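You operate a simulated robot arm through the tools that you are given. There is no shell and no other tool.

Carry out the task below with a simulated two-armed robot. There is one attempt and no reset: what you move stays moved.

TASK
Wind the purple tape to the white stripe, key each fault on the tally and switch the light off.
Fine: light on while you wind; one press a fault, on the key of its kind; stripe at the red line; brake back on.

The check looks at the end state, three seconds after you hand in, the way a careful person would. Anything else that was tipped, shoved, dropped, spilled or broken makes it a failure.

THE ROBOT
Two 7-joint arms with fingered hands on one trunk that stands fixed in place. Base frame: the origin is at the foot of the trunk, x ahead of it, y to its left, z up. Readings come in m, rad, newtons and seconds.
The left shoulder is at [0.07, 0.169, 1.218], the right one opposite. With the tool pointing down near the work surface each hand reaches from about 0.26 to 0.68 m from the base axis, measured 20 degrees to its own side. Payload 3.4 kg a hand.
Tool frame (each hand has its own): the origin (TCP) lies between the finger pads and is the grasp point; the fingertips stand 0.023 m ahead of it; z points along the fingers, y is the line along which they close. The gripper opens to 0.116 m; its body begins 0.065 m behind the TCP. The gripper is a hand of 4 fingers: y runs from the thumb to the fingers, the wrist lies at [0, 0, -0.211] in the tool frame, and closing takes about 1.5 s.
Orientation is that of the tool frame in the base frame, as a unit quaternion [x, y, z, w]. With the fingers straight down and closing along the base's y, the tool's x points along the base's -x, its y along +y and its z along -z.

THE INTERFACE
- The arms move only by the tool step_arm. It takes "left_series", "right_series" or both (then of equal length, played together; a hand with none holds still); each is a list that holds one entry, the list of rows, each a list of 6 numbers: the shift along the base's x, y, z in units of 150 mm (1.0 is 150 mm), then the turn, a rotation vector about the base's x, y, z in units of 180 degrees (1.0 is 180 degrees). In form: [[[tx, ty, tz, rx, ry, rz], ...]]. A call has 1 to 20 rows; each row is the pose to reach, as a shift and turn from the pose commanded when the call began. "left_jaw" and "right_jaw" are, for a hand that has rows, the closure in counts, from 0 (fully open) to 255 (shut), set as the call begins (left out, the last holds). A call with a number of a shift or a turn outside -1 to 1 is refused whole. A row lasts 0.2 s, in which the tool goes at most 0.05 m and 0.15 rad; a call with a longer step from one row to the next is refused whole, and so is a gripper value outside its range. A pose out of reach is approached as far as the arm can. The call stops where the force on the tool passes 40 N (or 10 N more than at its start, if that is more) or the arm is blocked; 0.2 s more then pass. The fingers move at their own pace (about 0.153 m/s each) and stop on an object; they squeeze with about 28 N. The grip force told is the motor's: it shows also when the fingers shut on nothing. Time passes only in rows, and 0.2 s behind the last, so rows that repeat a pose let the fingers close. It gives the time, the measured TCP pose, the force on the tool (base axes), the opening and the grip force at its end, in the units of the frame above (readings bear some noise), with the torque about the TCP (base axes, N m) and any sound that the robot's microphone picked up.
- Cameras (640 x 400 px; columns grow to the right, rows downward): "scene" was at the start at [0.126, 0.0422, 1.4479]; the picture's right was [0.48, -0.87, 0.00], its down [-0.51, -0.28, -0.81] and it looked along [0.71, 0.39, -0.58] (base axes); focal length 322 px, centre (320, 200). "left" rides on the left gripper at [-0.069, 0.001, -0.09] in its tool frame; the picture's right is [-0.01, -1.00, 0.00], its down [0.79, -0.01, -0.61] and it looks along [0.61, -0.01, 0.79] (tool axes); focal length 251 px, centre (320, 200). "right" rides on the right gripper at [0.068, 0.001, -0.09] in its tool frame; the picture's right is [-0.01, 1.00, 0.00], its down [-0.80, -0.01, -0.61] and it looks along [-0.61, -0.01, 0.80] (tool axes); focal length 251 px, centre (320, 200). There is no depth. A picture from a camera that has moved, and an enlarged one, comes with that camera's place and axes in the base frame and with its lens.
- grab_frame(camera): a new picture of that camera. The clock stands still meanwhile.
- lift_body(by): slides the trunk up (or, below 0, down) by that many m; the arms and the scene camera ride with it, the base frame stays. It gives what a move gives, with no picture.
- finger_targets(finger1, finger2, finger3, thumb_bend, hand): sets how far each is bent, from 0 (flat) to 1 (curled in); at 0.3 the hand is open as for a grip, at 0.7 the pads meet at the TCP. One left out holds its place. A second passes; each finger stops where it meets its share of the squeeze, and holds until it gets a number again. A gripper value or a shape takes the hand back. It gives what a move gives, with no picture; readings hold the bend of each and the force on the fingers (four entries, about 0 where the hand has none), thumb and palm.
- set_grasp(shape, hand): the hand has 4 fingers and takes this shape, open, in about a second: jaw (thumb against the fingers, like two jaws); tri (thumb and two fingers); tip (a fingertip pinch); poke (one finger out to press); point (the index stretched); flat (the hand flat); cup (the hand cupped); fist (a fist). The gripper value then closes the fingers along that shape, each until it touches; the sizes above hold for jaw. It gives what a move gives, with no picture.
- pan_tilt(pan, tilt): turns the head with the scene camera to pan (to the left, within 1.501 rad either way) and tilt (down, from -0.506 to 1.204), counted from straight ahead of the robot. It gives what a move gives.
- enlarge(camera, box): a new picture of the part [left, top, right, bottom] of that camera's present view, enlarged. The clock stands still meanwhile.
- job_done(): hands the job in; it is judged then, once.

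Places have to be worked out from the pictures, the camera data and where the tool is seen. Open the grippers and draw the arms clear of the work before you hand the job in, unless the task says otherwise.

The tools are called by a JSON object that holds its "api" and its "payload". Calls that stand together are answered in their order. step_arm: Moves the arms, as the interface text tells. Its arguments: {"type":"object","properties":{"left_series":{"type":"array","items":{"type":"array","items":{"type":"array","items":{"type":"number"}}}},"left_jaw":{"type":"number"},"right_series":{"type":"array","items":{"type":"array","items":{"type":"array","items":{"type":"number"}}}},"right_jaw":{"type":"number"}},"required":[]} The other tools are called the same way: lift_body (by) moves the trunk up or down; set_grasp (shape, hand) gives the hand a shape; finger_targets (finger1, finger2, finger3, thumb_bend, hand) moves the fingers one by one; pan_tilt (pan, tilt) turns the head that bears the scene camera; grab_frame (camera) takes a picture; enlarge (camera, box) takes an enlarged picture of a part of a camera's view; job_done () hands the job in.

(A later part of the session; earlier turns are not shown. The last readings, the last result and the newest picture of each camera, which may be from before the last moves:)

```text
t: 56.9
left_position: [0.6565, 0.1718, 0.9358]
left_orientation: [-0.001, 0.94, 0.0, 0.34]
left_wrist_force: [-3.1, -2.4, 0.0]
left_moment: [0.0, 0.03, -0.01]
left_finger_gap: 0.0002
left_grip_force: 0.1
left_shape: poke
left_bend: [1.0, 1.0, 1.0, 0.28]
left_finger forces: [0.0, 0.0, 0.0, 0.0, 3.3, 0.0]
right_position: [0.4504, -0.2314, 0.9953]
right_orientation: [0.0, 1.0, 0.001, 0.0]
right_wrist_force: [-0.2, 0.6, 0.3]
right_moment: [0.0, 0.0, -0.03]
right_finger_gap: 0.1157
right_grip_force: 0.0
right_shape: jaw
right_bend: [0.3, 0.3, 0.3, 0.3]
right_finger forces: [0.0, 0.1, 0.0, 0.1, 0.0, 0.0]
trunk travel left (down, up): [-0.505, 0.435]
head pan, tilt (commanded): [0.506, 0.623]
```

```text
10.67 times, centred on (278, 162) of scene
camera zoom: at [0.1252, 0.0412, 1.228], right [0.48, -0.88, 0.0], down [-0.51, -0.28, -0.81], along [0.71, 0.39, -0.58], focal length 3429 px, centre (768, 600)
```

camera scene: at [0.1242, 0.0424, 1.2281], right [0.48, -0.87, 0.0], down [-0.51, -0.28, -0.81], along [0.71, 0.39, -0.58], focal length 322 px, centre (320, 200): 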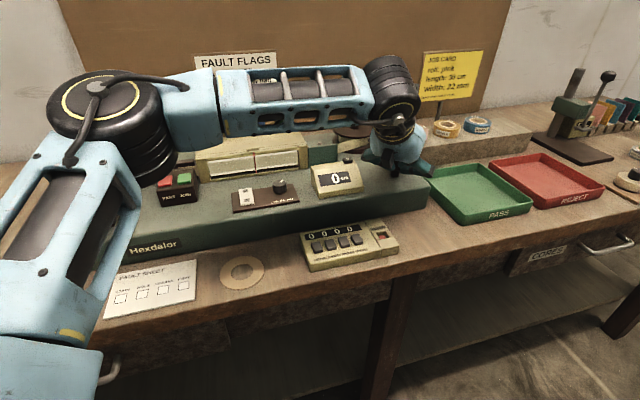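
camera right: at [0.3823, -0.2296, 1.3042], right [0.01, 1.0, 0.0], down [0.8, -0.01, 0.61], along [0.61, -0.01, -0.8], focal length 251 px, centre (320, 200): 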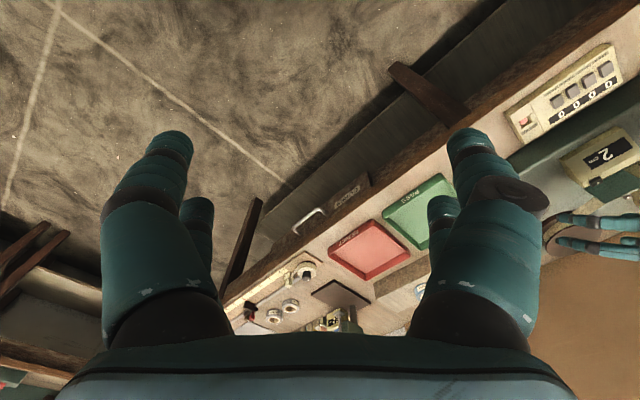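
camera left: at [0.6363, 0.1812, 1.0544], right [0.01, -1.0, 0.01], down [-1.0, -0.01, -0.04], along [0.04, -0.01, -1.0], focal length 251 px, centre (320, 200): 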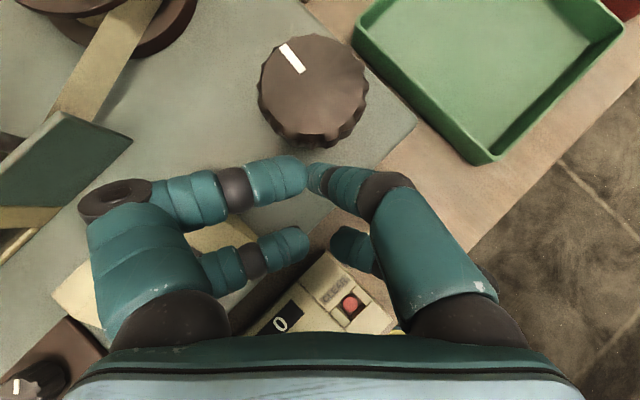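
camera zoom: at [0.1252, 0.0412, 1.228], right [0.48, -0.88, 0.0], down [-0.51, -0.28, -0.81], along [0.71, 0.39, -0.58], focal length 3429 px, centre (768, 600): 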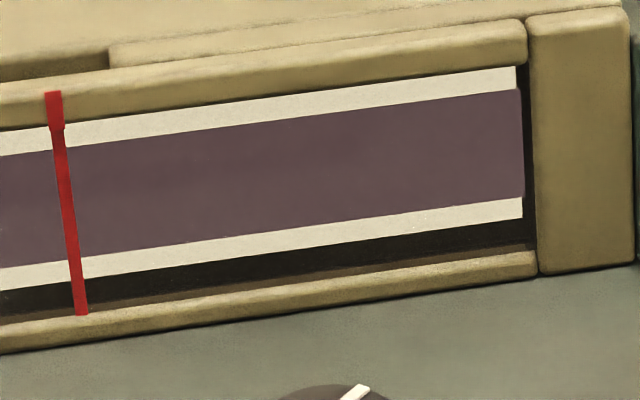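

Only 38 cm – that stroke pressed lightly and slipped. I press in 1.5 mm more and drag on to y≈0.185.

{"api": "step_arm", "payload": {"left_series": [[[0.011, 0.0, 0, 0, 0, 0], [0.007, 0.017, 0, 0, 0, 0], [0.004, 0.035, 0, 0, 0, 0], [0.002, 0.052, 0, 0, 0, 0], [0.001, 0.07, 0, 0, 0, 0], [0.001, 0.08, 0, 0, 0, 0]]]}}

{"api": "enlarge", "payload": {"camera": "scene", "box": [190, 130, 370, 200]}}

{"api": "enlarge", "payload": {"camera": "scene", "box": [205, 150, 265, 185]}}

```text
t: 58.3
left_position: [0.6525, 0.1854, 0.9385]
left_orientation: [-0.002, 0.94, 0.001, 0.34]
left_wrist_force: [-24.2, -0.8, -6.5]
left_moment: [-0.01, 0.59, -0.05]
left_finger_gap: 0.0001
left_grip_force: 0.1
left_shape: poke
left_bend: [1.0, 1.0, 1.0, 0.28]
left_finger forces: [0.1, 0.1, 0.0, 0.0, 24.5, 0.1]
right_position: [0.4481, -0.2302, 0.9955]
right_orientation: [0.0, 1.0, 0.0, 0.002]
right_wrist_force: [-0.4, -0.1, 0.5]
right_moment: [0.01, -0.02, 0.0]
right_finger_gap: 0.116
right_grip_force: 0.0
right_shape: jaw
right_bend: [0.3, 0.3, 0.3, 0.3]
right_finger forces: [0.0, 0.1, 0.1, 0.0, 0.1, 0.1]
trunk travel left (down, up): [-0.505, 0.435]
head pan, tilt (commanded): [0.506, 0.623]
```

```text
3.56 times, centred on (280, 165) of scene
camera zoom: at [0.1216, 0.0423, 1.2283], right [0.48, -0.87, 0.0], down [-0.51, -0.28, -0.81], along [0.71, 0.39, -0.58], focal length 1143 px, centre (462, 324)
```

zoom: 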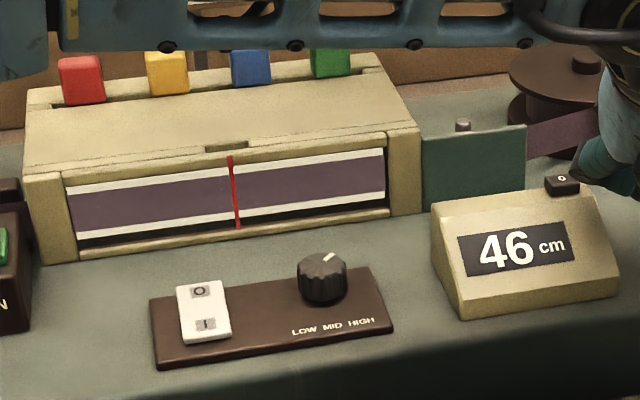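

```text
10.67 times, centred on (235, 168) of scene
camera zoom: at [0.1216, 0.0423, 1.2283], right [0.48, -0.87, 0.0], down [-0.51, -0.28, -0.81], along [0.71, 0.39, -0.58], focal length 3429 px, centre (1227, 547)
```

zoom: 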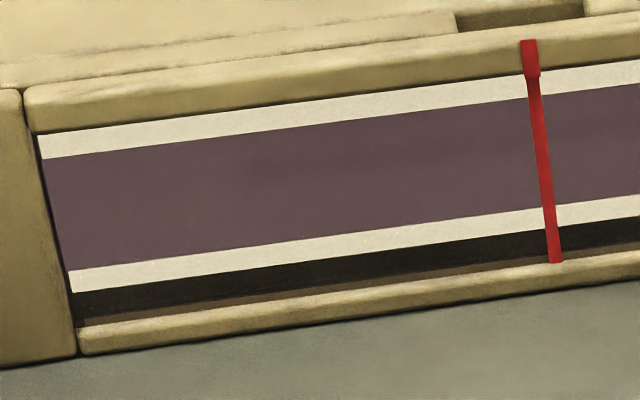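

46 cm, clean. Another stroke with firmer pressure, about 15 mm of drag.

{"api": "step_arm", "payload": {"left_series": [[[-0.08, 0, 0, 0, 0, 0], [-0.08, -0.07, 0, 0, 0, 0], [-0.08, -0.14, 0, 0, 0, 0], [0.0, -0.14, 0, 0, 0, 0], [0.037, -0.14, 0, 0, 0, 0], [0.028, -0.12, 0, 0, 0, 0], [0.02, -0.1, 0, 0, 0, 0], [0.013, -0.08, 0, 0, 0, 0], [0.009, -0.06, 0, 0, 0, 0], [0.007, -0.04, 0, 0, 0, 0]]]}}

{"api": "enlarge", "payload": {"camera": "scene", "box": [190, 130, 370, 200]}}

{"api": "enlarge", "payload": {"camera": "scene", "box": [205, 150, 265, 185]}}

{"api": "enlarge", "payload": {"camera": "scene", "box": [248, 145, 308, 180]}}

```text
t: 60.5
left_position: [0.6546, 0.1759, 0.9387]
left_orientation: [0.0, 0.94, 0.001, 0.34]
left_wrist_force: [-20.7, -9.3, -5.0]
left_moment: [-0.13, 0.48, -0.21]
left_finger_gap: 0.0002
left_grip_force: 0.1
left_shape: poke
left_bend: [1.0, 1.0, 1.0, 0.26]
left_finger forces: [0.0, 0.0, 0.1, 0.0, 21.8, 0.1]
right_position: [0.4478, -0.2332, 0.9949]
right_orientation: [0.0, 1.0, 0.001, 0.001]
right_wrist_force: [-0.4, 0.0, -0.8]
right_moment: [0.01, 0.05, 0.02]
right_finger_gap: 0.116
right_grip_force: 0.1
right_shape: jaw
right_bend: [0.3, 0.3, 0.3, 0.3]
right_finger forces: [0.0, 0.0, 0.0, 0.0, 0.0, 0.0]
trunk travel left (down, up): [-0.505, 0.435]
head pan, tilt (commanded): [0.506, 0.623]
```

```text
3.56 times, centred on (280, 165) of scene
camera zoom: at [0.1223, 0.0402, 1.2283], right [0.48, -0.88, 0.0], down [-0.51, -0.28, -0.81], along [0.71, 0.39, -0.58], focal length 1143 px, centre (462, 324)
```

zoom: 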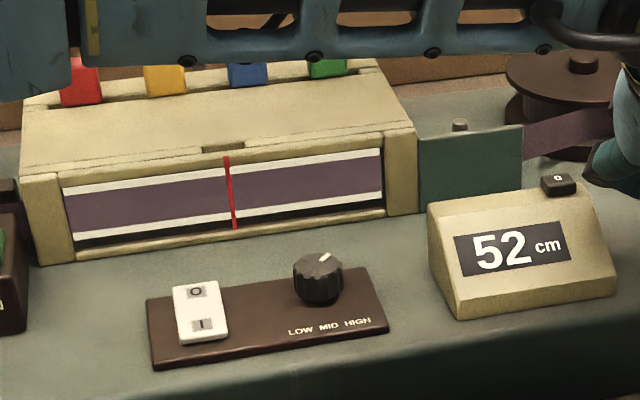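

```text
10.67 times, centred on (235, 168) of scene
camera zoom: at [0.1223, 0.0402, 1.2283], right [0.48, -0.88, 0.0], down [-0.51, -0.28, -0.81], along [0.71, 0.39, -0.58], focal length 3429 px, centre (1227, 547)
```

zoom: 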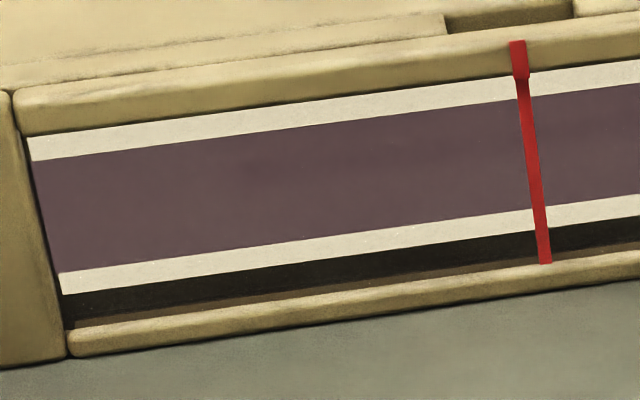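

```text
10.67 times, centred on (278, 162) of scene
camera zoom: at [0.1223, 0.0402, 1.2283], right [0.48, -0.88, 0.0], down [-0.51, -0.28, -0.81], along [0.71, 0.39, -0.58], focal length 3429 px, centre (768, 600)
```

zoom: 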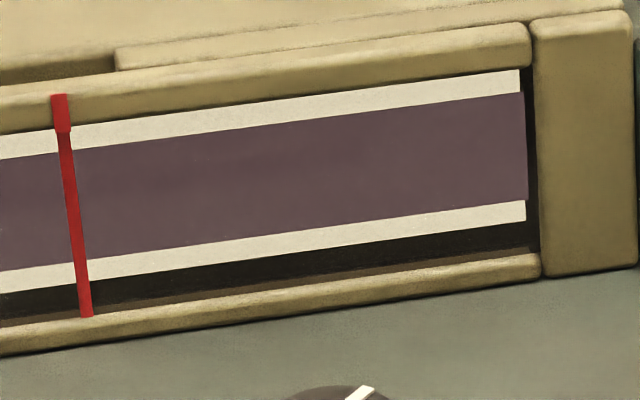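

52 cm, clean on both sides. I finish this stroke (another ~8 mm).

{"api": "step_arm", "payload": {"left_series": [[[-0.001, 0.02, 0, 0, 0, 0], [-0.001, 0.04, 0, 0, 0, 0], [0.0, 0.055, 0, 0, 0, 0]]]}}

{"api": "enlarge", "payload": {"camera": "scene", "box": [190, 130, 370, 200]}}

{"api": "enlarge", "payload": {"camera": "scene", "box": [205, 150, 265, 185]}}

```text
t: 61.3
left_position: [0.6546, 0.1897, 0.939]
left_orientation: [-0.003, 0.94, 0.002, 0.341]
left_wrist_force: [-24.8, 6.7, -2.6]
left_moment: [0.11, 0.36, 0.05]
left_finger_gap: 0.0001
left_grip_force: 0.1
left_shape: poke
left_bend: [1.0, 1.0, 1.0, 0.31]
left_finger forces: [0.0, 0.0, 0.0, 0.0, 24.7, 0.0]
right_position: [0.4484, -0.2296, 0.995]
right_orientation: [-0.001, 1.0, 0.001, 0.002]
right_wrist_force: [-0.1, 0.3, -0.1]
right_moment: [0.0, 0.01, 0.0]
right_finger_gap: 0.1159
right_grip_force: 0.0
right_shape: jaw
right_bend: [0.3, 0.3, 0.3, 0.3]
right_finger forces: [0.0, 0.0, 0.0, 0.0, 0.1, 0.1]
trunk travel left (down, up): [-0.505, 0.435]
head pan, tilt (commanded): [0.506, 0.623]
```

```text
3.56 times, centred on (280, 165) of scene
camera zoom: at [0.1216, 0.0432, 1.2284], right [0.49, -0.87, 0.0], down [-0.51, -0.28, -0.81], along [0.71, 0.39, -0.58], focal length 1143 px, centre (462, 324)
```

zoom: 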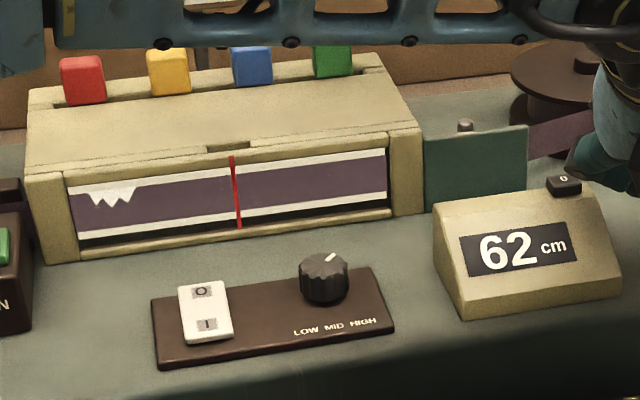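

```text
10.67 times, centred on (235, 168) of scene
camera zoom: at [0.1216, 0.0432, 1.2284], right [0.49, -0.87, 0.0], down [-0.51, -0.28, -0.81], along [0.71, 0.39, -0.58], focal length 3429 px, centre (1227, 547)
```

zoom: 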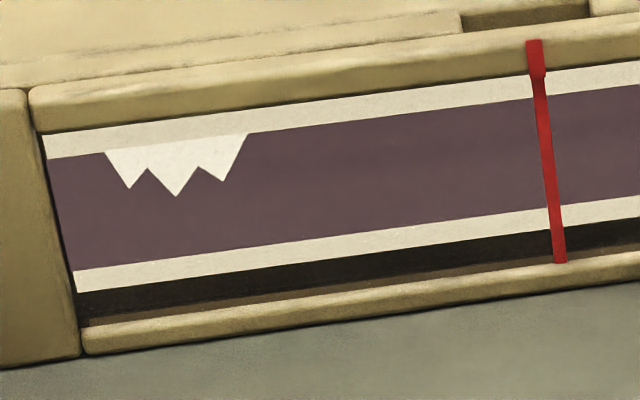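

First fault: a FRAY (jagged upper edge), reaching the red line at about 67.7 cm. I make the next stroke.

{"api": "step_arm", "payload": {"left_series": [[[-0.08, -0.01, 0, 0, 0, 0], [-0.08, -0.09, 0, 0, 0, 0], [-0.08, -0.173, 0, 0, 0, 0], [0.0, -0.173, 0, 0, 0, 0], [0.03, -0.173, 0, 0, 0, 0], [0.02, -0.155, 0, 0, 0, 0], [0.012, -0.135, 0, 0, 0, 0], [0.005, -0.115, 0, 0, 0, 0], [0.0, -0.095, 0, 0, 0, 0]]]}}

{"api": "enlarge", "payload": {"camera": "scene", "box": [190, 130, 370, 200]}}

{"api": "enlarge", "payload": {"camera": "scene", "box": [205, 150, 265, 185]}}

```text
t: 63.3
left_position: [0.657, 0.1711, 0.9364]
left_orientation: [0.0, 0.941, -0.001, 0.339]
left_wrist_force: [-8.5, -3.4, -4.4]
left_moment: [-0.03, 0.16, -0.04]
left_finger_gap: 0.0
left_grip_force: 0.1
left_shape: poke
left_bend: [1.0, 1.0, 1.0, 0.27]
left_finger forces: [0.0, 0.0, 0.0, 0.0, 9.0, 0.0]
left hand out of reach, approached as far as the arm can: row 5
right_position: [0.4505, -0.2311, 0.9947]
right_orientation: [0.0, 1.0, 0.001, 0.0]
right_wrist_force: [0.3, 0.0, -0.3]
right_moment: [0.0, -0.03, -0.02]
right_finger_gap: 0.1157
right_grip_force: 0.1
right_shape: jaw
right_bend: [0.3, 0.3, 0.3, 0.3]
right_finger forces: [0.1, 0.1, 0.0, 0.1, 0.1, 0.0]
trunk travel left (down, up): [-0.505, 0.435]
head pan, tilt (commanded): [0.506, 0.623]
```

```text
3.56 times, centred on (280, 165) of scene
camera zoom: at [0.1244, 0.0419, 1.228], right [0.48, -0.87, 0.0], down [-0.51, -0.28, -0.81], along [0.71, 0.39, -0.58], focal length 1143 px, centre (462, 324)
```

zoom: 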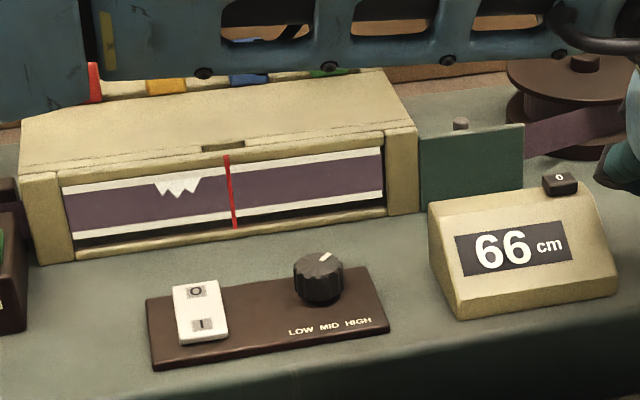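

```text
10.67 times, centred on (235, 168) of scene
camera zoom: at [0.1244, 0.0419, 1.228], right [0.48, -0.87, 0.0], down [-0.51, -0.28, -0.81], along [0.71, 0.39, -0.58], focal length 3429 px, centre (1227, 547)
```

zoom: 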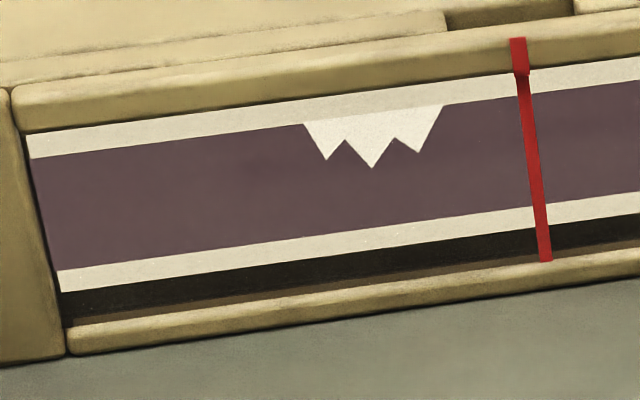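

66 cm; the fray approaches the line, nothing else new. I press a bit more and drag on ~14 mm.

{"api": "step_arm", "payload": {"left_series": [[[0.01, 0.0, 0, 0, 0, 0], [0.007, 0.02, 0, 0, 0, 0], [0.004, 0.04, 0, 0, 0, 0], [0.002, 0.06, 0, 0, 0, 0], [0.001, 0.075, 0, 0, 0, 0]]]}}

{"api": "enlarge", "payload": {"camera": "scene", "box": [190, 130, 370, 200]}}

{"api": "enlarge", "payload": {"camera": "scene", "box": [205, 150, 265, 185]}}

```text
t: 64.5
left_position: [0.6538, 0.1812, 0.9377]
left_orientation: [0.0, 0.941, 0.0, 0.34]
left_wrist_force: [-30.4, -7.7, -11.4]
left_moment: [-0.1, 0.83, -0.3]
left_finger_gap: 0.0
left_grip_force: 0.1
left_shape: poke
left_bend: [1.0, 1.0, 1.0, 0.25]
left_finger forces: [0.1, 0.0, 0.0, 0.0, 31.3, 0.0]
right_position: [0.4471, -0.2315, 0.9958]
right_orientation: [0.0, 1.0, 0.001, 0.002]
right_wrist_force: [-0.3, 0.4, -0.3]
right_moment: [0.04, -0.04, -0.01]
right_finger_gap: 0.1162
right_grip_force: 0.2
right_shape: jaw
right_bend: [0.3, 0.3, 0.3, 0.3]
right_finger forces: [0.1, 0.0, 0.0, 0.1, 0.1, 0.0]
trunk travel left (down, up): [-0.505, 0.435]
head pan, tilt (commanded): [0.506, 0.623]
```

```text
3.56 times, centred on (280, 165) of scene
camera zoom: at [0.1208, 0.041, 1.2284], right [0.48, -0.87, 0.0], down [-0.51, -0.28, -0.81], along [0.71, 0.39, -0.58], focal length 1143 px, centre (462, 324)
```

zoom: 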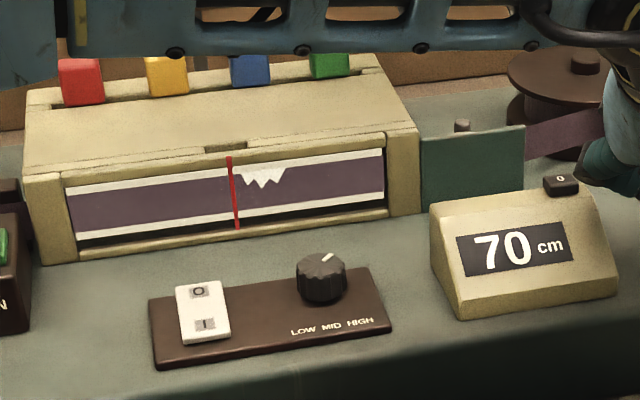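

```text
10.67 times, centred on (235, 168) of scene
camera zoom: at [0.1208, 0.041, 1.2284], right [0.48, -0.87, 0.0], down [-0.51, -0.28, -0.81], along [0.71, 0.39, -0.58], focal length 3429 px, centre (1227, 547)
```

zoom: 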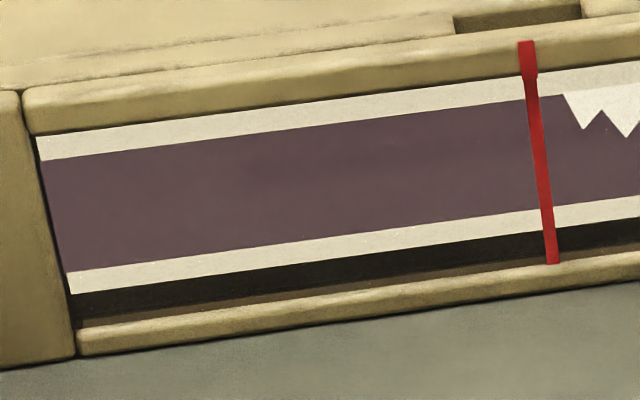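

70 cm, the fray has passed the line; force was a bit high so I ease the pressure for the next stroke.

{"api": "step_arm", "payload": {"left_series": [[[-0.09, -0.01, 0, 0, 0, 0], [-0.09, -0.06, 0, 0, 0, 0], [-0.09, -0.113, 0, 0, 0, 0], [-0.02, -0.113, 0, 0, 0, 0], [0.018, -0.113, 0, 0, 0, 0], [0.01, -0.097, 0, 0, 0, 0], [0.003, -0.08, 0, 0, 0, 0], [-0.002, -0.063, 0, 0, 0, 0], [-0.007, -0.047, 0, 0, 0, 0], [-0.01, -0.03, 0, 0, 0, 0]]]}}

{"api": "enlarge", "payload": {"camera": "scene", "box": [190, 130, 370, 200]}}

{"api": "enlarge", "payload": {"camera": "scene", "box": [205, 150, 265, 185]}}

```text
t: 66.7
left_position: [0.6536, 0.1785, 0.9356]
left_orientation: [0.0, 0.941, 0.0, 0.34]
left_wrist_force: [-14.5, -5.6, -4.6]
left_moment: [-0.12, 0.35, -0.2]
left_finger_gap: 0.0
left_grip_force: 0.1
left_shape: poke
left_bend: [1.0, 1.0, 1.0, 0.26]
left_finger forces: [0.0, 0.1, 0.1, 0.1, 15.5, 0.0]
right_position: [0.4494, -0.2321, 0.9951]
right_orientation: [0.0, 1.0, 0.002, 0.001]
right_wrist_force: [0.8, 0.3, 0.0]
right_moment: [0.01, 0.01, 0.03]
right_finger_gap: 0.1158
right_grip_force: 0.1
right_shape: jaw
right_bend: [0.3, 0.3, 0.3, 0.3]
right_finger forces: [0.0, 0.0, 0.1, 0.1, 0.0, 0.1]
trunk travel left (down, up): [-0.505, 0.435]
head pan, tilt (commanded): [0.506, 0.623]
```

```text
3.56 times, centred on (280, 165) of scene
camera zoom: at [0.1233, 0.0411, 1.2282], right [0.48, -0.87, 0.0], down [-0.51, -0.28, -0.81], along [0.71, 0.39, -0.58], focal length 1143 px, centre (462, 324)
```

zoom: 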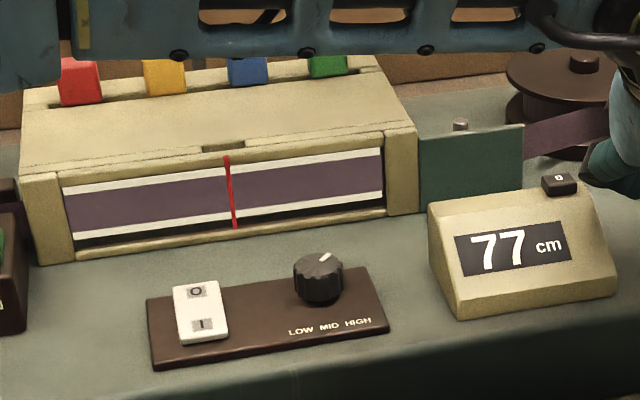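

```text
10.67 times, centred on (235, 168) of scene
camera zoom: at [0.1233, 0.0411, 1.2282], right [0.48, -0.87, 0.0], down [-0.51, -0.28, -0.81], along [0.71, 0.39, -0.58], focal length 3429 px, centre (1227, 547)
```

zoom: 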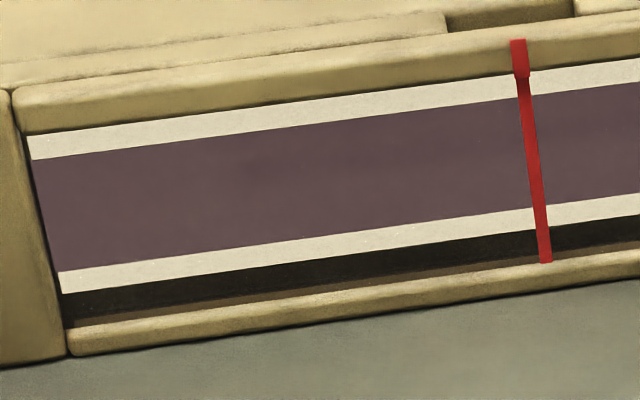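

77 cm, clean. I finish the stroke.

{"api": "step_arm", "payload": {"left_series": [[[-0.001, 0.02, 0, 0, 0, 0], [-0.001, 0.04, 0, 0, 0, 0], [0.001, 0.055, 0, 0, 0, 0]]]}}

{"api": "enlarge", "payload": {"camera": "scene", "box": [190, 130, 370, 200]}}

{"api": "enlarge", "payload": {"camera": "scene", "box": [205, 150, 265, 185]}}

```text
t: 67.5
left_position: [0.6543, 0.1908, 0.9379]
left_orientation: [-0.002, 0.94, 0.0, 0.34]
left_wrist_force: [-21.6, 6.3, -3.1]
left_moment: [0.06, 0.37, 0.07]
left_finger_gap: 0.0
left_grip_force: 0.0
left_shape: poke
left_bend: [1.0, 1.0, 1.0, 0.3]
left_finger forces: [0.0, 0.0, 0.1, 0.1, 22.1, 0.0]
right_position: [0.4492, -0.2296, 0.9961]
right_orientation: [0.0, 1.0, -0.001, 0.001]
right_wrist_force: [-0.5, 0.6, 0.4]
right_moment: [0.0, 0.0, -0.02]
right_finger_gap: 0.1159
right_grip_force: 0.1
right_shape: jaw
right_bend: [0.3, 0.3, 0.3, 0.3]
right_finger forces: [0.0, 0.1, 0.0, 0.0, 0.1, 0.0]
trunk travel left (down, up): [-0.505, 0.435]
head pan, tilt (commanded): [0.506, 0.623]
```

```text
3.56 times, centred on (280, 165) of scene
camera zoom: at [0.1223, 0.0439, 1.2283], right [0.49, -0.87, 0.0], down [-0.51, -0.28, -0.81], along [0.71, 0.39, -0.58], focal length 1143 px, centre (462, 324)
```

zoom: 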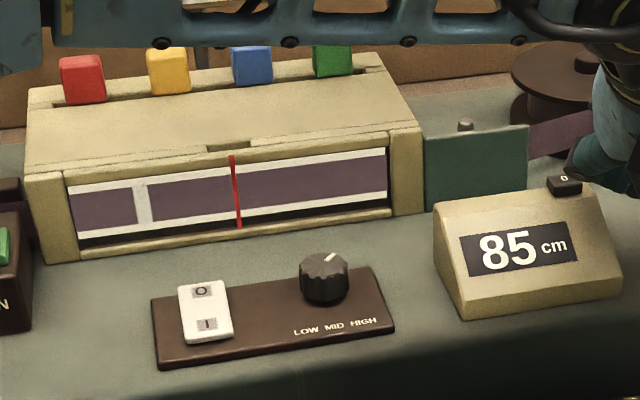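

```text
10.67 times, centred on (235, 168) of scene
camera zoom: at [0.1223, 0.0439, 1.2283], right [0.49, -0.87, 0.0], down [-0.51, -0.28, -0.81], along [0.71, 0.39, -0.58], focal length 3429 px, centre (1227, 547)
```

zoom: 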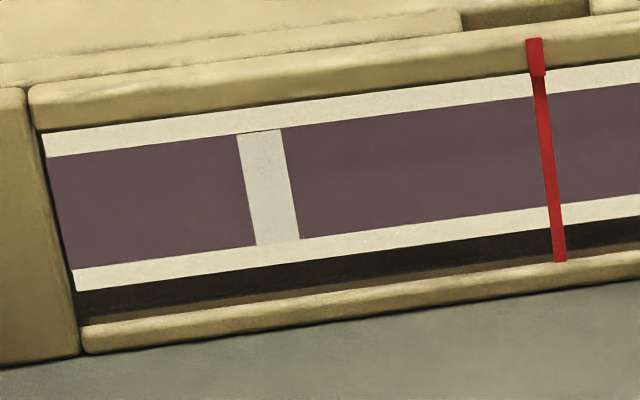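

The white stripe is in view at 85 cm, about 5 cm left of the red line; so far only the one FRAY. I back the finger off radially, gently, and see how the tape sits when released.

{"api": "step_arm", "payload": {"left_series": [[[-0.02, 0.0, 0, 0, 0, 0], [-0.05, 0.008, 0, 0, 0, 0], [-0.09, 0.01, 0, 0, 0, 0]]]}}

{"api": "enlarge", "payload": {"camera": "scene", "box": [190, 130, 370, 200]}}

{"api": "enlarge", "payload": {"camera": "scene", "box": [205, 150, 265, 185]}}

{"api": "enlarge", "payload": {"camera": "left", "box": [240, 20, 400, 220]}}

```text
t: 68.3
left_position: [0.6428, 0.1873, 0.9378]
left_orientation: [0.0, 0.94, -0.001, 0.34]
left_wrist_force: [-0.1, 1.1, -0.4]
left_moment: [0.01, -0.01, -0.03]
left_finger_gap: 0.0
left_grip_force: 0.1
left_shape: poke
left_bend: [1.0, 1.0, 1.0, 0.27]
left_finger forces: [0.0, 0.0, 0.0, 0.0, 0.0, 0.1]
right_position: [0.4505, -0.2313, 0.9957]
right_orientation: [-0.001, 1.0, 0.001, 0.0]
right_wrist_force: [-0.8, 0.2, -0.4]
right_moment: [0.03, -0.03, -0.02]
right_finger_gap: 0.1158
right_grip_force: 0.0
right_shape: jaw
right_bend: [0.3, 0.3, 0.3, 0.3]
right_finger forces: [0.0, 0.0, 0.0, 0.1, 0.1, 0.0]
trunk travel left (down, up): [-0.505, 0.435]
head pan, tilt (commanded): [0.506, 0.623]
```

```text
3.56 times, centred on (280, 165) of scene
camera zoom: at [0.1254, 0.042, 1.228], right [0.48, -0.88, 0.0], down [-0.51, -0.28, -0.81], along [0.71, 0.39, -0.58], focal length 1143 px, centre (462, 324)
```

zoom: 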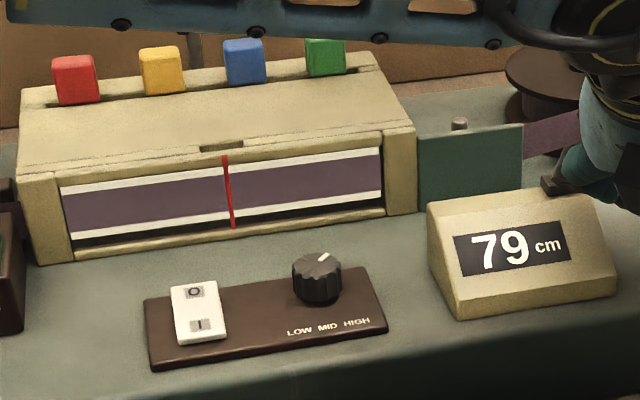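

```text
10.67 times, centred on (235, 168) of scene
camera zoom: at [0.1254, 0.042, 1.228], right [0.48, -0.88, 0.0], down [-0.51, -0.28, -0.81], along [0.71, 0.39, -0.58], focal length 3429 px, centre (1227, 547)
```

zoom: 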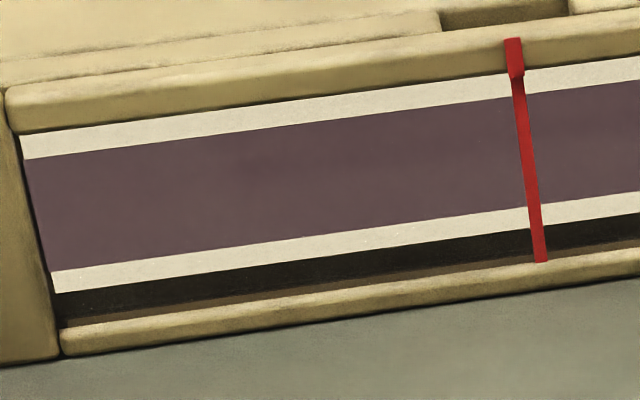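

```text
2.00 times, centred on (320, 120) of left
camera zoom: at [0.6393, 0.1893, 1.0502], right [0.01, -1.0, 0.01], down [-1.0, -0.01, -0.04], along [0.04, -0.01, -1.0], focal length 503 px, centre (320, 360)
```

zoom: 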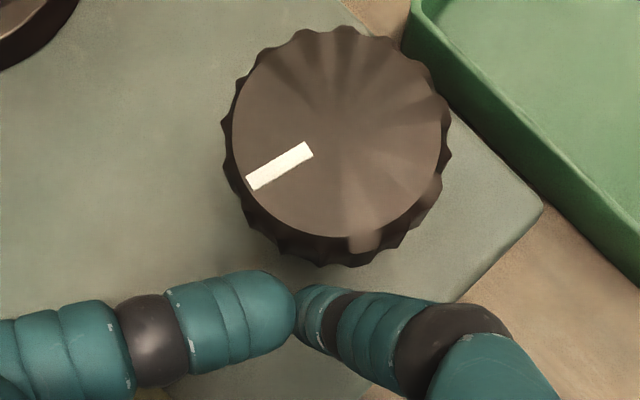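

Released, the springy finger pulled the tape back to 79 cm, so I must end strokes near the knob's centreline with little side load. I make the next stroke, ending near y≈0.178.

{"api": "step_arm", "payload": {"left_series": [[[0.0, -0.08, 0, 0, 0, 0], [0.0, -0.155, 0, 0, 0, 0], [0.06, -0.155, 0, 0, 0, 0], [0.1, -0.155, 0, 0, 0, 0], [0.122, -0.155, 0, 0, 0, 0], [0.114, -0.138, 0, 0, 0, 0], [0.107, -0.122, 0, 0, 0, 0], [0.101, -0.105, 0, 0, 0, 0], [0.097, -0.089, 0, 0, 0, 0]]]}}

{"api": "enlarge", "payload": {"camera": "scene", "box": [190, 130, 370, 200]}}

```text
t: 70.3
left_position: [0.6558, 0.1729, 0.9375]
left_orientation: [0.0, 0.941, 0.002, 0.339]
left_wrist_force: [-15.2, -5.4, -6.2]
left_moment: [-0.1, 0.33, -0.12]
left_finger_gap: 0.0001
left_grip_force: 0.1
left_shape: poke
left_bend: [1.0, 1.0, 1.0, 0.27]
left_finger forces: [0.0, 0.0, 0.1, 0.1, 16.6, 0.1]
right_position: [0.4493, -0.232, 0.9953]
right_orientation: [0.0, 1.0, 0.001, 0.001]
right_wrist_force: [-0.3, 0.0, -0.2]
right_moment: [-0.03, 0.0, 0.05]
right_finger_gap: 0.1158
right_grip_force: 0.0
right_shape: jaw
right_bend: [0.3, 0.3, 0.3, 0.3]
right_finger forces: [0.0, 0.0, 0.0, 0.0, 0.0, 0.0]
trunk travel left (down, up): [-0.505, 0.435]
head pan, tilt (commanded): [0.506, 0.623]
```

```text
3.56 times, centred on (280, 165) of scene
camera zoom: at [0.1233, 0.0409, 1.2282], right [0.48, -0.87, 0.0], down [-0.51, -0.28, -0.81], along [0.71, 0.39, -0.58], focal length 1143 px, centre (462, 324)
```

zoom: 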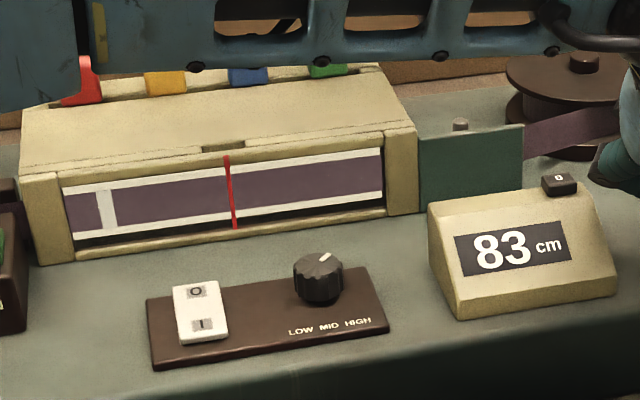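

83 cm. I continue gently another 9 mm.

{"api": "step_arm", "payload": {"left_series": [[[-0.003, 0.015, 0, 0, 0, 0], [-0.005, 0.03, 0, 0, 0, 0], [-0.006, 0.045, 0, 0, 0, 0], [-0.006, 0.06, 0, 0, 0, 0]]]}}

{"api": "enlarge", "payload": {"camera": "scene", "box": [190, 130, 370, 200]}}

{"api": "enlarge", "payload": {"camera": "scene", "box": [205, 150, 265, 185]}}

```text
t: 71.3
left_position: [0.6527, 0.1831, 0.9376]
left_orientation: [-0.001, 0.94, 0.001, 0.341]
left_wrist_force: [-27.3, -3.8, -6.7]
left_moment: [-0.06, 0.67, -0.15]
left_finger_gap: 0.0
left_grip_force: 0.0
left_shape: poke
left_bend: [1.0, 1.0, 1.0, 0.26]
left_finger forces: [0.0, 0.0, 0.0, 0.0, 27.7, 0.1]
right_position: [0.4475, -0.2315, 0.9966]
right_orientation: [0.0, 1.0, 0.0, 0.002]
right_wrist_force: [-0.5, -0.2, -0.3]
right_moment: [0.01, 0.0, 0.01]
right_finger_gap: 0.1159
right_grip_force: 0.1
right_shape: jaw
right_bend: [0.3, 0.3, 0.3, 0.3]
right_finger forces: [0.0, 0.0, 0.1, 0.0, 0.0, 0.0]
trunk travel left (down, up): [-0.505, 0.435]
head pan, tilt (commanded): [0.506, 0.623]
```

```text
3.56 times, centred on (280, 165) of scene
camera zoom: at [0.121, 0.0415, 1.2285], right [0.48, -0.87, 0.0], down [-0.51, -0.28, -0.81], along [0.71, 0.39, -0.58], focal length 1143 px, centre (462, 324)
```

zoom: 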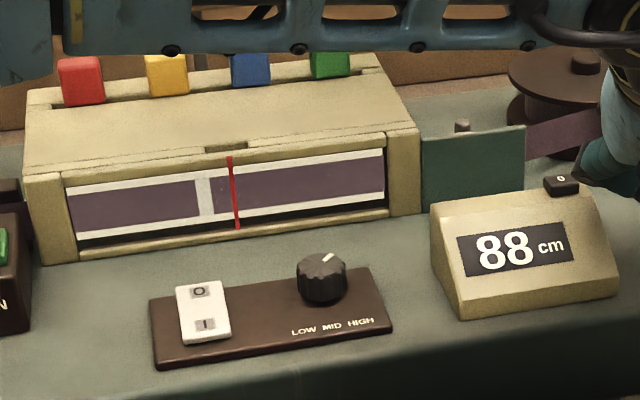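

```text
10.67 times, centred on (235, 168) of scene
camera zoom: at [0.121, 0.0415, 1.2285], right [0.48, -0.87, 0.0], down [-0.51, -0.28, -0.81], along [0.71, 0.39, -0.58], focal length 3429 px, centre (1227, 547)
```

zoom: 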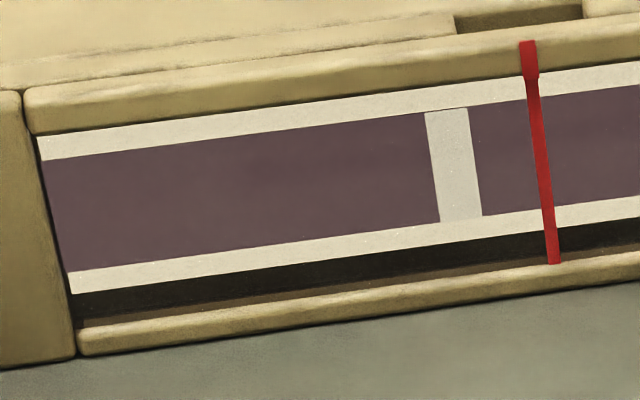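

88 cm; stripe centre ~1.5 cm short of the line. I creep on ~3 mm with slightly less pressure.

{"api": "step_arm", "payload": {"left_series": [[[-0.004, 0.006, 0, 0, 0, 0], [-0.006, 0.013, 0, 0, 0, 0], [-0.008, 0.02, 0, 0, 0, 0]]]}}

{"api": "enlarge", "payload": {"camera": "scene", "box": [225, 148, 285, 183]}}

```text
t: 72.1
left_position: [0.6542, 0.1898, 0.937]
left_orientation: [0.0, 0.94, -0.001, 0.342]
left_wrist_force: [-18.7, 4.4, -3.7]
left_moment: [0.05, 0.45, 0.05]
left_finger_gap: 0.0
left_grip_force: 0.0
left_shape: poke
left_bend: [1.0, 1.0, 1.0, 0.29]
left_finger forces: [0.0, 0.0, 0.1, 0.0, 18.9, 0.0]
right_position: [0.4492, -0.2305, 0.9953]
right_orientation: [0.0, 1.0, -0.001, 0.002]
right_wrist_force: [-0.4, 0.4, -0.3]
right_moment: [0.01, -0.01, -0.03]
right_finger_gap: 0.1159
right_grip_force: 0.0
right_shape: jaw
right_bend: [0.3, 0.3, 0.3, 0.3]
right_finger forces: [0.0, 0.0, 0.1, 0.0, 0.0, 0.0]
trunk travel left (down, up): [-0.505, 0.435]
head pan, tilt (commanded): [0.506, 0.623]
```

```text
10.67 times, centred on (255, 166) of scene
camera zoom: at [0.1228, 0.0433, 1.2283], right [0.48, -0.87, 0.0], down [-0.51, -0.28, -0.81], along [0.71, 0.39, -0.58], focal length 3429 px, centre (1013, 568)
```

zoom: 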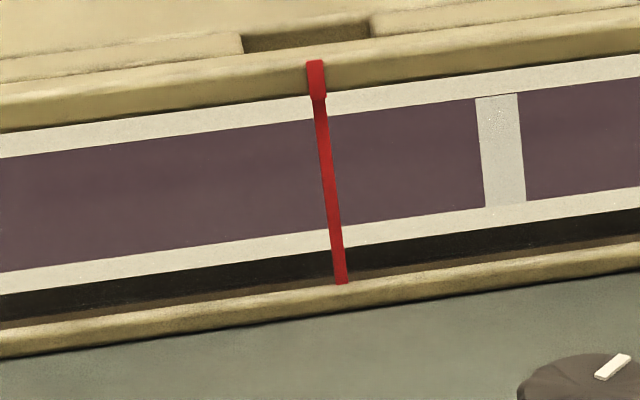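

It jumped as the finger passed the apex: the stripe is now ~2.9 cm past. I ease the pressure and draw the finger slowly back toward −y to bring the tape back.

{"api": "step_arm", "payload": {"left_series": [[[-0.004, -0.004, 0, 0, 0, 0], [-0.008, -0.008, 0, 0, 0, 0]]]}}

{"api": "enlarge", "payload": {"camera": "scene", "box": [225, 148, 285, 183]}}

```text
t: 72.7
left_position: [0.6522, 0.1842, 0.9377]
left_orientation: [0.0, 0.94, -0.001, 0.342]
left_wrist_force: [-12.1, 0.2, -0.2]
left_moment: [-0.01, 0.19, 0.0]
left_finger_gap: 0.0
left_grip_force: 0.0
left_shape: poke
left_bend: [1.0, 1.0, 1.0, 0.28]
left_finger forces: [0.0, 0.0, 0.1, 0.0, 11.1, 0.0]
right_position: [0.4496, -0.2317, 0.9953]
right_orientation: [0.0, 1.0, 0.0, 0.001]
right_wrist_force: [0.6, -0.8, 0.3]
right_moment: [-0.01, 0.02, -0.01]
right_finger_gap: 0.1158
right_grip_force: 0.0
right_shape: jaw
right_bend: [0.3, 0.3, 0.3, 0.3]
right_finger forces: [0.1, 0.0, 0.0, 0.1, 0.1, 0.0]
trunk travel left (down, up): [-0.505, 0.435]
head pan, tilt (commanded): [0.506, 0.623]
```

```text
10.67 times, centred on (255, 166) of scene
camera zoom: at [0.1237, 0.042, 1.2283], right [0.48, -0.88, 0.0], down [-0.51, -0.28, -0.81], along [0.71, 0.39, -0.58], focal length 3429 px, centre (1013, 568)
```

zoom: 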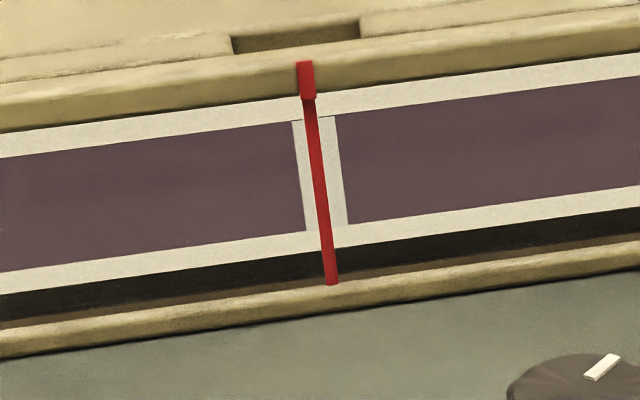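

The stripe now sits right behind the red line, with side force near zero. I retract straight back in very small steps and check that it stays.

{"api": "step_arm", "payload": {"left_series": [[[-0.006, 0, 0, 0, 0, 0], [-0.012, 0, 0, 0, 0, 0]]]}}

{"api": "enlarge", "payload": {"camera": "scene", "box": [225, 148, 285, 183]}}

```text
t: 73.3
left_position: [0.6535, 0.1845, 0.9378]
left_orientation: [0.001, 0.94, -0.001, 0.34]
left_wrist_force: [-3.1, -0.4, 1.0]
left_moment: [0.03, 0.01, -0.01]
left_finger_gap: 0.0002
left_grip_force: 0.1
left_shape: poke
left_bend: [1.0, 1.0, 1.0, 0.28]
left_finger forces: [0.0, 0.0, 0.0, 0.0, 2.6, 0.1]
right_position: [0.4499, -0.232, 0.9941]
right_orientation: [0.0, 1.0, -0.001, 0.0]
right_wrist_force: [0.4, -0.5, 0.7]
right_moment: [0.0, -0.01, -0.01]
right_finger_gap: 0.116
right_grip_force: 0.0
right_shape: jaw
right_bend: [0.3, 0.3, 0.3, 0.3]
right_finger forces: [0.0, 0.0, 0.1, 0.0, 0.0, 0.1]
trunk travel left (down, up): [-0.505, 0.435]
head pan, tilt (commanded): [0.506, 0.623]
```

```text
10.67 times, centred on (255, 166) of scene
camera zoom: at [0.1252, 0.0418, 1.2281], right [0.48, -0.88, 0.0], down [-0.51, -0.28, -0.81], along [0.71, 0.39, -0.58], focal length 3429 px, centre (1013, 568)
```

zoom: 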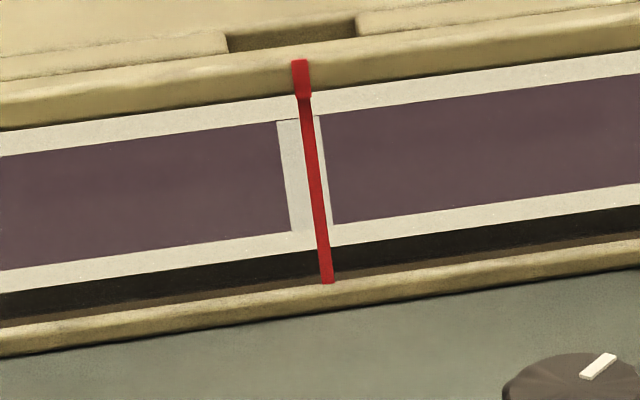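

A tiny creep: the stripe centre is ~1.5 mm short now. I nudge the finger +0.6 mm in y with the light contact, then look.

{"api": "step_arm", "payload": {"left_series": [[[0, 0.004, 0, 0, 0, 0], [0, 0.004, 0, 0, 0, 0]]]}}

{"api": "enlarge", "payload": {"camera": "scene", "box": [235, 150, 275, 178]}}

```text
t: 73.9
left_position: [0.6533, 0.1855, 0.938]
left_orientation: [0.0, 0.94, -0.001, 0.34]
left_wrist_force: [-2.7, -0.6, 0.8]
left_moment: [0.01, 0.05, 0.01]
left_finger_gap: 0.0001
left_grip_force: 0.1
left_shape: poke
left_bend: [1.0, 1.0, 1.0, 0.28]
left_finger forces: [0.0, 0.0, 0.1, 0.0, 2.4, 0.0]
right_position: [0.4525, -0.2308, 0.9941]
right_orientation: [0.0, 1.0, 0.0, 0.0]
right_wrist_force: [0.5, 0.8, 1.1]
right_moment: [-0.01, 0.0, -0.01]
right_finger_gap: 0.1158
right_grip_force: 0.0
right_shape: jaw
right_bend: [0.3, 0.3, 0.3, 0.3]
right_finger forces: [0.0, 0.0, 0.0, 0.0, 0.0, 0.0]
trunk travel left (down, up): [-0.505, 0.435]
head pan, tilt (commanded): [0.506, 0.623]
```

```text
14.29 times, centred on (255, 164) of scene
camera zoom: at [0.1253, 0.0418, 1.228], right [0.48, -0.87, 0.0], down [-0.51, -0.28, -0.81], along [0.71, 0.39, -0.58], focal length 4593 px, centre (1249, 714)
```

zoom: 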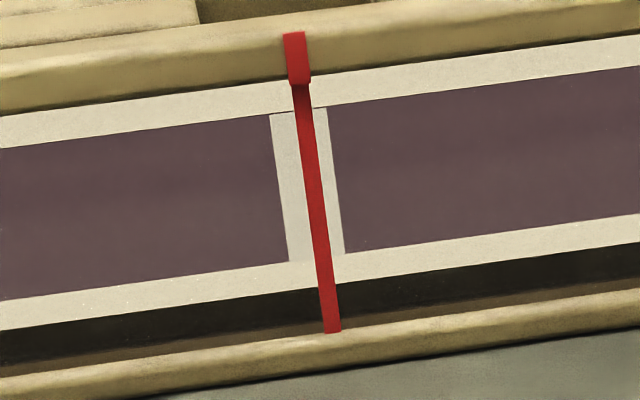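

Within ~0.5 mm. Now I back the finger off completely.

{"api": "step_arm", "payload": {"left_series": [[[-0.006, 0.002, 0, 0, 0, 0], [-0.015, 0.002, 0, 0, 0, 0], [-0.04, 0.0, 0, 0, 0, 0], [-0.1, 0.0, 0, 0, 0, 0]]]}}

{"api": "enlarge", "payload": {"camera": "scene", "box": [235, 150, 275, 178]}}

{"api": "enlarge", "payload": {"camera": "scene", "box": [190, 130, 370, 200]}}

```text
t: 74.9
left_position: [0.6383, 0.1883, 0.9369]
left_orientation: [0.0, 0.941, -0.001, 0.339]
left_wrist_force: [-0.6, -0.1, 0.4]
left_moment: [-0.03, 0.0, 0.0]
left_finger_gap: 0.0
left_grip_force: 0.2
left_shape: poke
left_bend: [1.0, 1.0, 1.0, 0.28]
left_finger forces: [0.0, 0.0, 0.0, 0.1, 0.0, 0.1]
right_position: [0.451, -0.2301, 0.9953]
right_orientation: [0.0, 1.0, 0.0, 0.001]
right_wrist_force: [0.1, -0.2, 0.6]
right_moment: [0.0, 0.02, 0.02]
right_finger_gap: 0.1159
right_grip_force: 0.1
right_shape: jaw
right_bend: [0.3, 0.3, 0.3, 0.3]
right_finger forces: [0.0, 0.0, 0.0, 0.1, 0.1, 0.1]
trunk travel left (down, up): [-0.505, 0.435]
head pan, tilt (commanded): [0.506, 0.623]
```

```text
14.29 times, centred on (255, 164) of scene
camera zoom: at [0.1255, 0.0421, 1.228], right [0.48, -0.88, 0.0], down [-0.51, -0.28, -0.81], along [0.71, 0.39, -0.58], focal length 4593 px, centre (1249, 714)
```

zoom: 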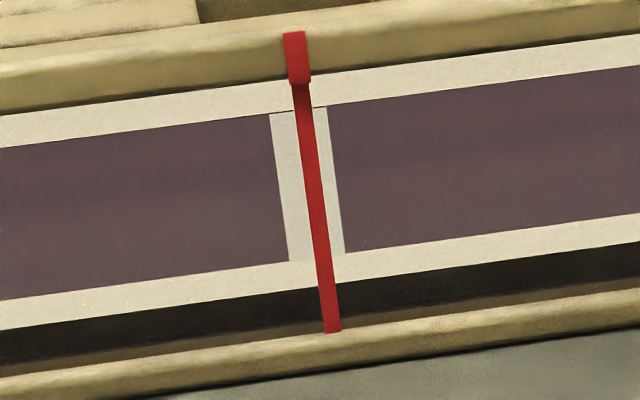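

```text
3.56 times, centred on (280, 165) of scene
camera zoom: at [0.1255, 0.0421, 1.228], right [0.48, -0.88, 0.0], down [-0.51, -0.28, -0.81], along [0.71, 0.39, -0.58], focal length 1143 px, centre (462, 324)
```

zoom: 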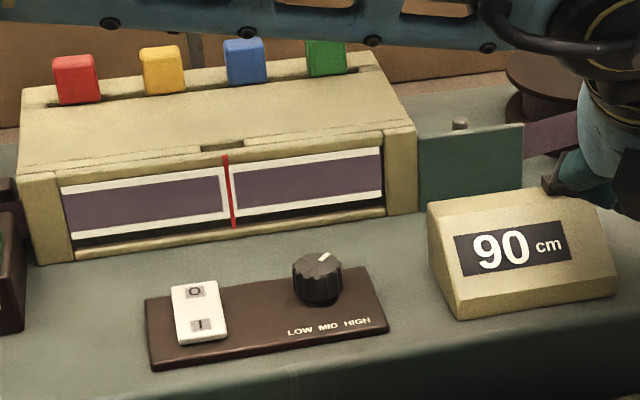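

The stripe sits exactly at the red line at 90 cm and stayed there on release; I saw only one fault, the FRAY. Now I lift the left hand away, straighten it and raise the trunk back to its first height before working the brake.

{"api": "step_arm", "payload": {"left_series": [[[-0.1, 0.0, 0.25, 0, 0, 0], [-0.2, 0.0, 0.5, 0, 0.045, 0], [-0.3, 0.1, 0.75, 0, 0.09, 0], [-0.4, 0.2, 0.9, 0, 0.135, 0], [-0.5, 0.3, 0.95, 0, 0.18, 0], [-0.6, 0.4, 0.95, 0, 0.2205, 0]]]}}

{"api": "lift_body", "payload": {"by": 0.22}}

{"api": "grab_frame", "payload": {"camera": "scene"}}

{"api": "grab_frame", "payload": {"camera": "left"}}

```text
t: 76.3
left_position: [0.5232, 0.258, 1.0625]
left_orientation: [0.0, 1.0, -0.001, 0.0]
left_wrist_force: [-0.2, 0.6, 0.9]
left_moment: [-0.01, 0.0, 0.02]
left_finger_gap: 0.0
left_grip_force: 0.2
left_shape: poke
left_bend: [1.0, 1.0, 1.0, 0.28]
left_finger forces: [0.0, 0.0, 0.0, 0.0, 0.1, 0.0]
left hand out of reach, approached as far as the arm can: row 4, 5, 6
right_position: [0.4516, -0.231, 0.9941]
right_orientation: [0.0, 1.0, 0.001, -0.001]
right_wrist_force: [0.0, -0.3, 0.0]
right_moment: [-0.03, 0.01, -0.02]
right_finger_gap: 0.1158
right_grip_force: 0.0
right_shape: jaw
right_bend: [0.3, 0.3, 0.3, 0.3]
right_finger forces: [0.0, 0.0, 0.0, 0.0, 0.0, 0.1]
trunk travel left (down, up): [-0.505, 0.435]
head pan, tilt (commanded): [0.506, 0.623]
```

```text
t: 78.7
left_position: [0.5235, 0.2568, 1.2831]
left_orientation: [0.0, 1.0, 0.0, 0.001]
left_wrist_force: [-0.7, -0.5, 0.6]
left_moment: [0.02, 0.02, -0.01]
left_finger_gap: 0.0001
left_grip_force: 0.0
left_shape: poke
left_bend: [1.0, 1.0, 1.0, 0.28]
left_finger forces: [0.0, 0.1, 0.0, 0.0, 0.0, 0.1]
right_position: [0.452, -0.2311, 1.2142]
right_orientation: [0.0, 1.0, 0.0, 0.0]
right_wrist_force: [0.1, 1.1, 0.1]
right_moment: [0.02, -0.01, 0.01]
right_finger_gap: 0.116
right_grip_force: 0.1
right_shape: jaw
right_bend: [0.3, 0.3, 0.3, 0.3]
right_finger forces: [0.1, 0.0, 0.0, 0.0, 0.0, 0.0]
trunk travel left (down, up): [-0.725, 0.215]
head pan, tilt (commanded): [0.506, 0.623]
```

```text
taken
camera scene: at [0.1261, 0.042, 1.4479], right [0.48, -0.87, 0.0], down [-0.51, -0.28, -0.81], along [0.71, 0.39, -0.58], focal length 322 px, centre (320, 200)
```

scene: 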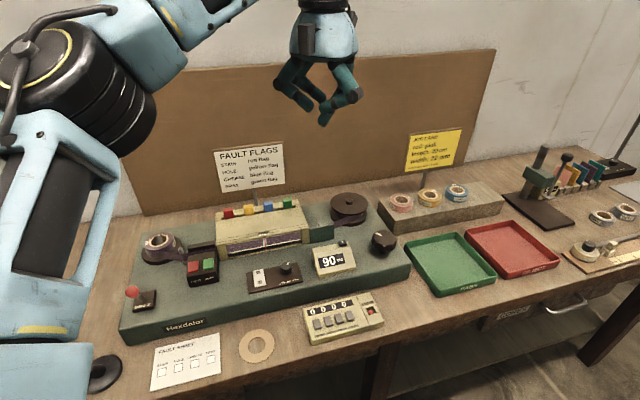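

```text
taken
camera left: at [0.5927, 0.2588, 1.3723], right [0.01, -1.0, 0.0], down [-0.8, -0.01, 0.61], along [-0.61, -0.01, -0.8], focal length 251 px, centre (320, 200)
```

left: 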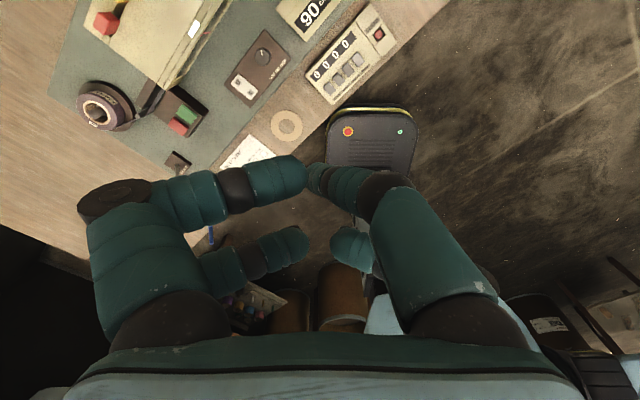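

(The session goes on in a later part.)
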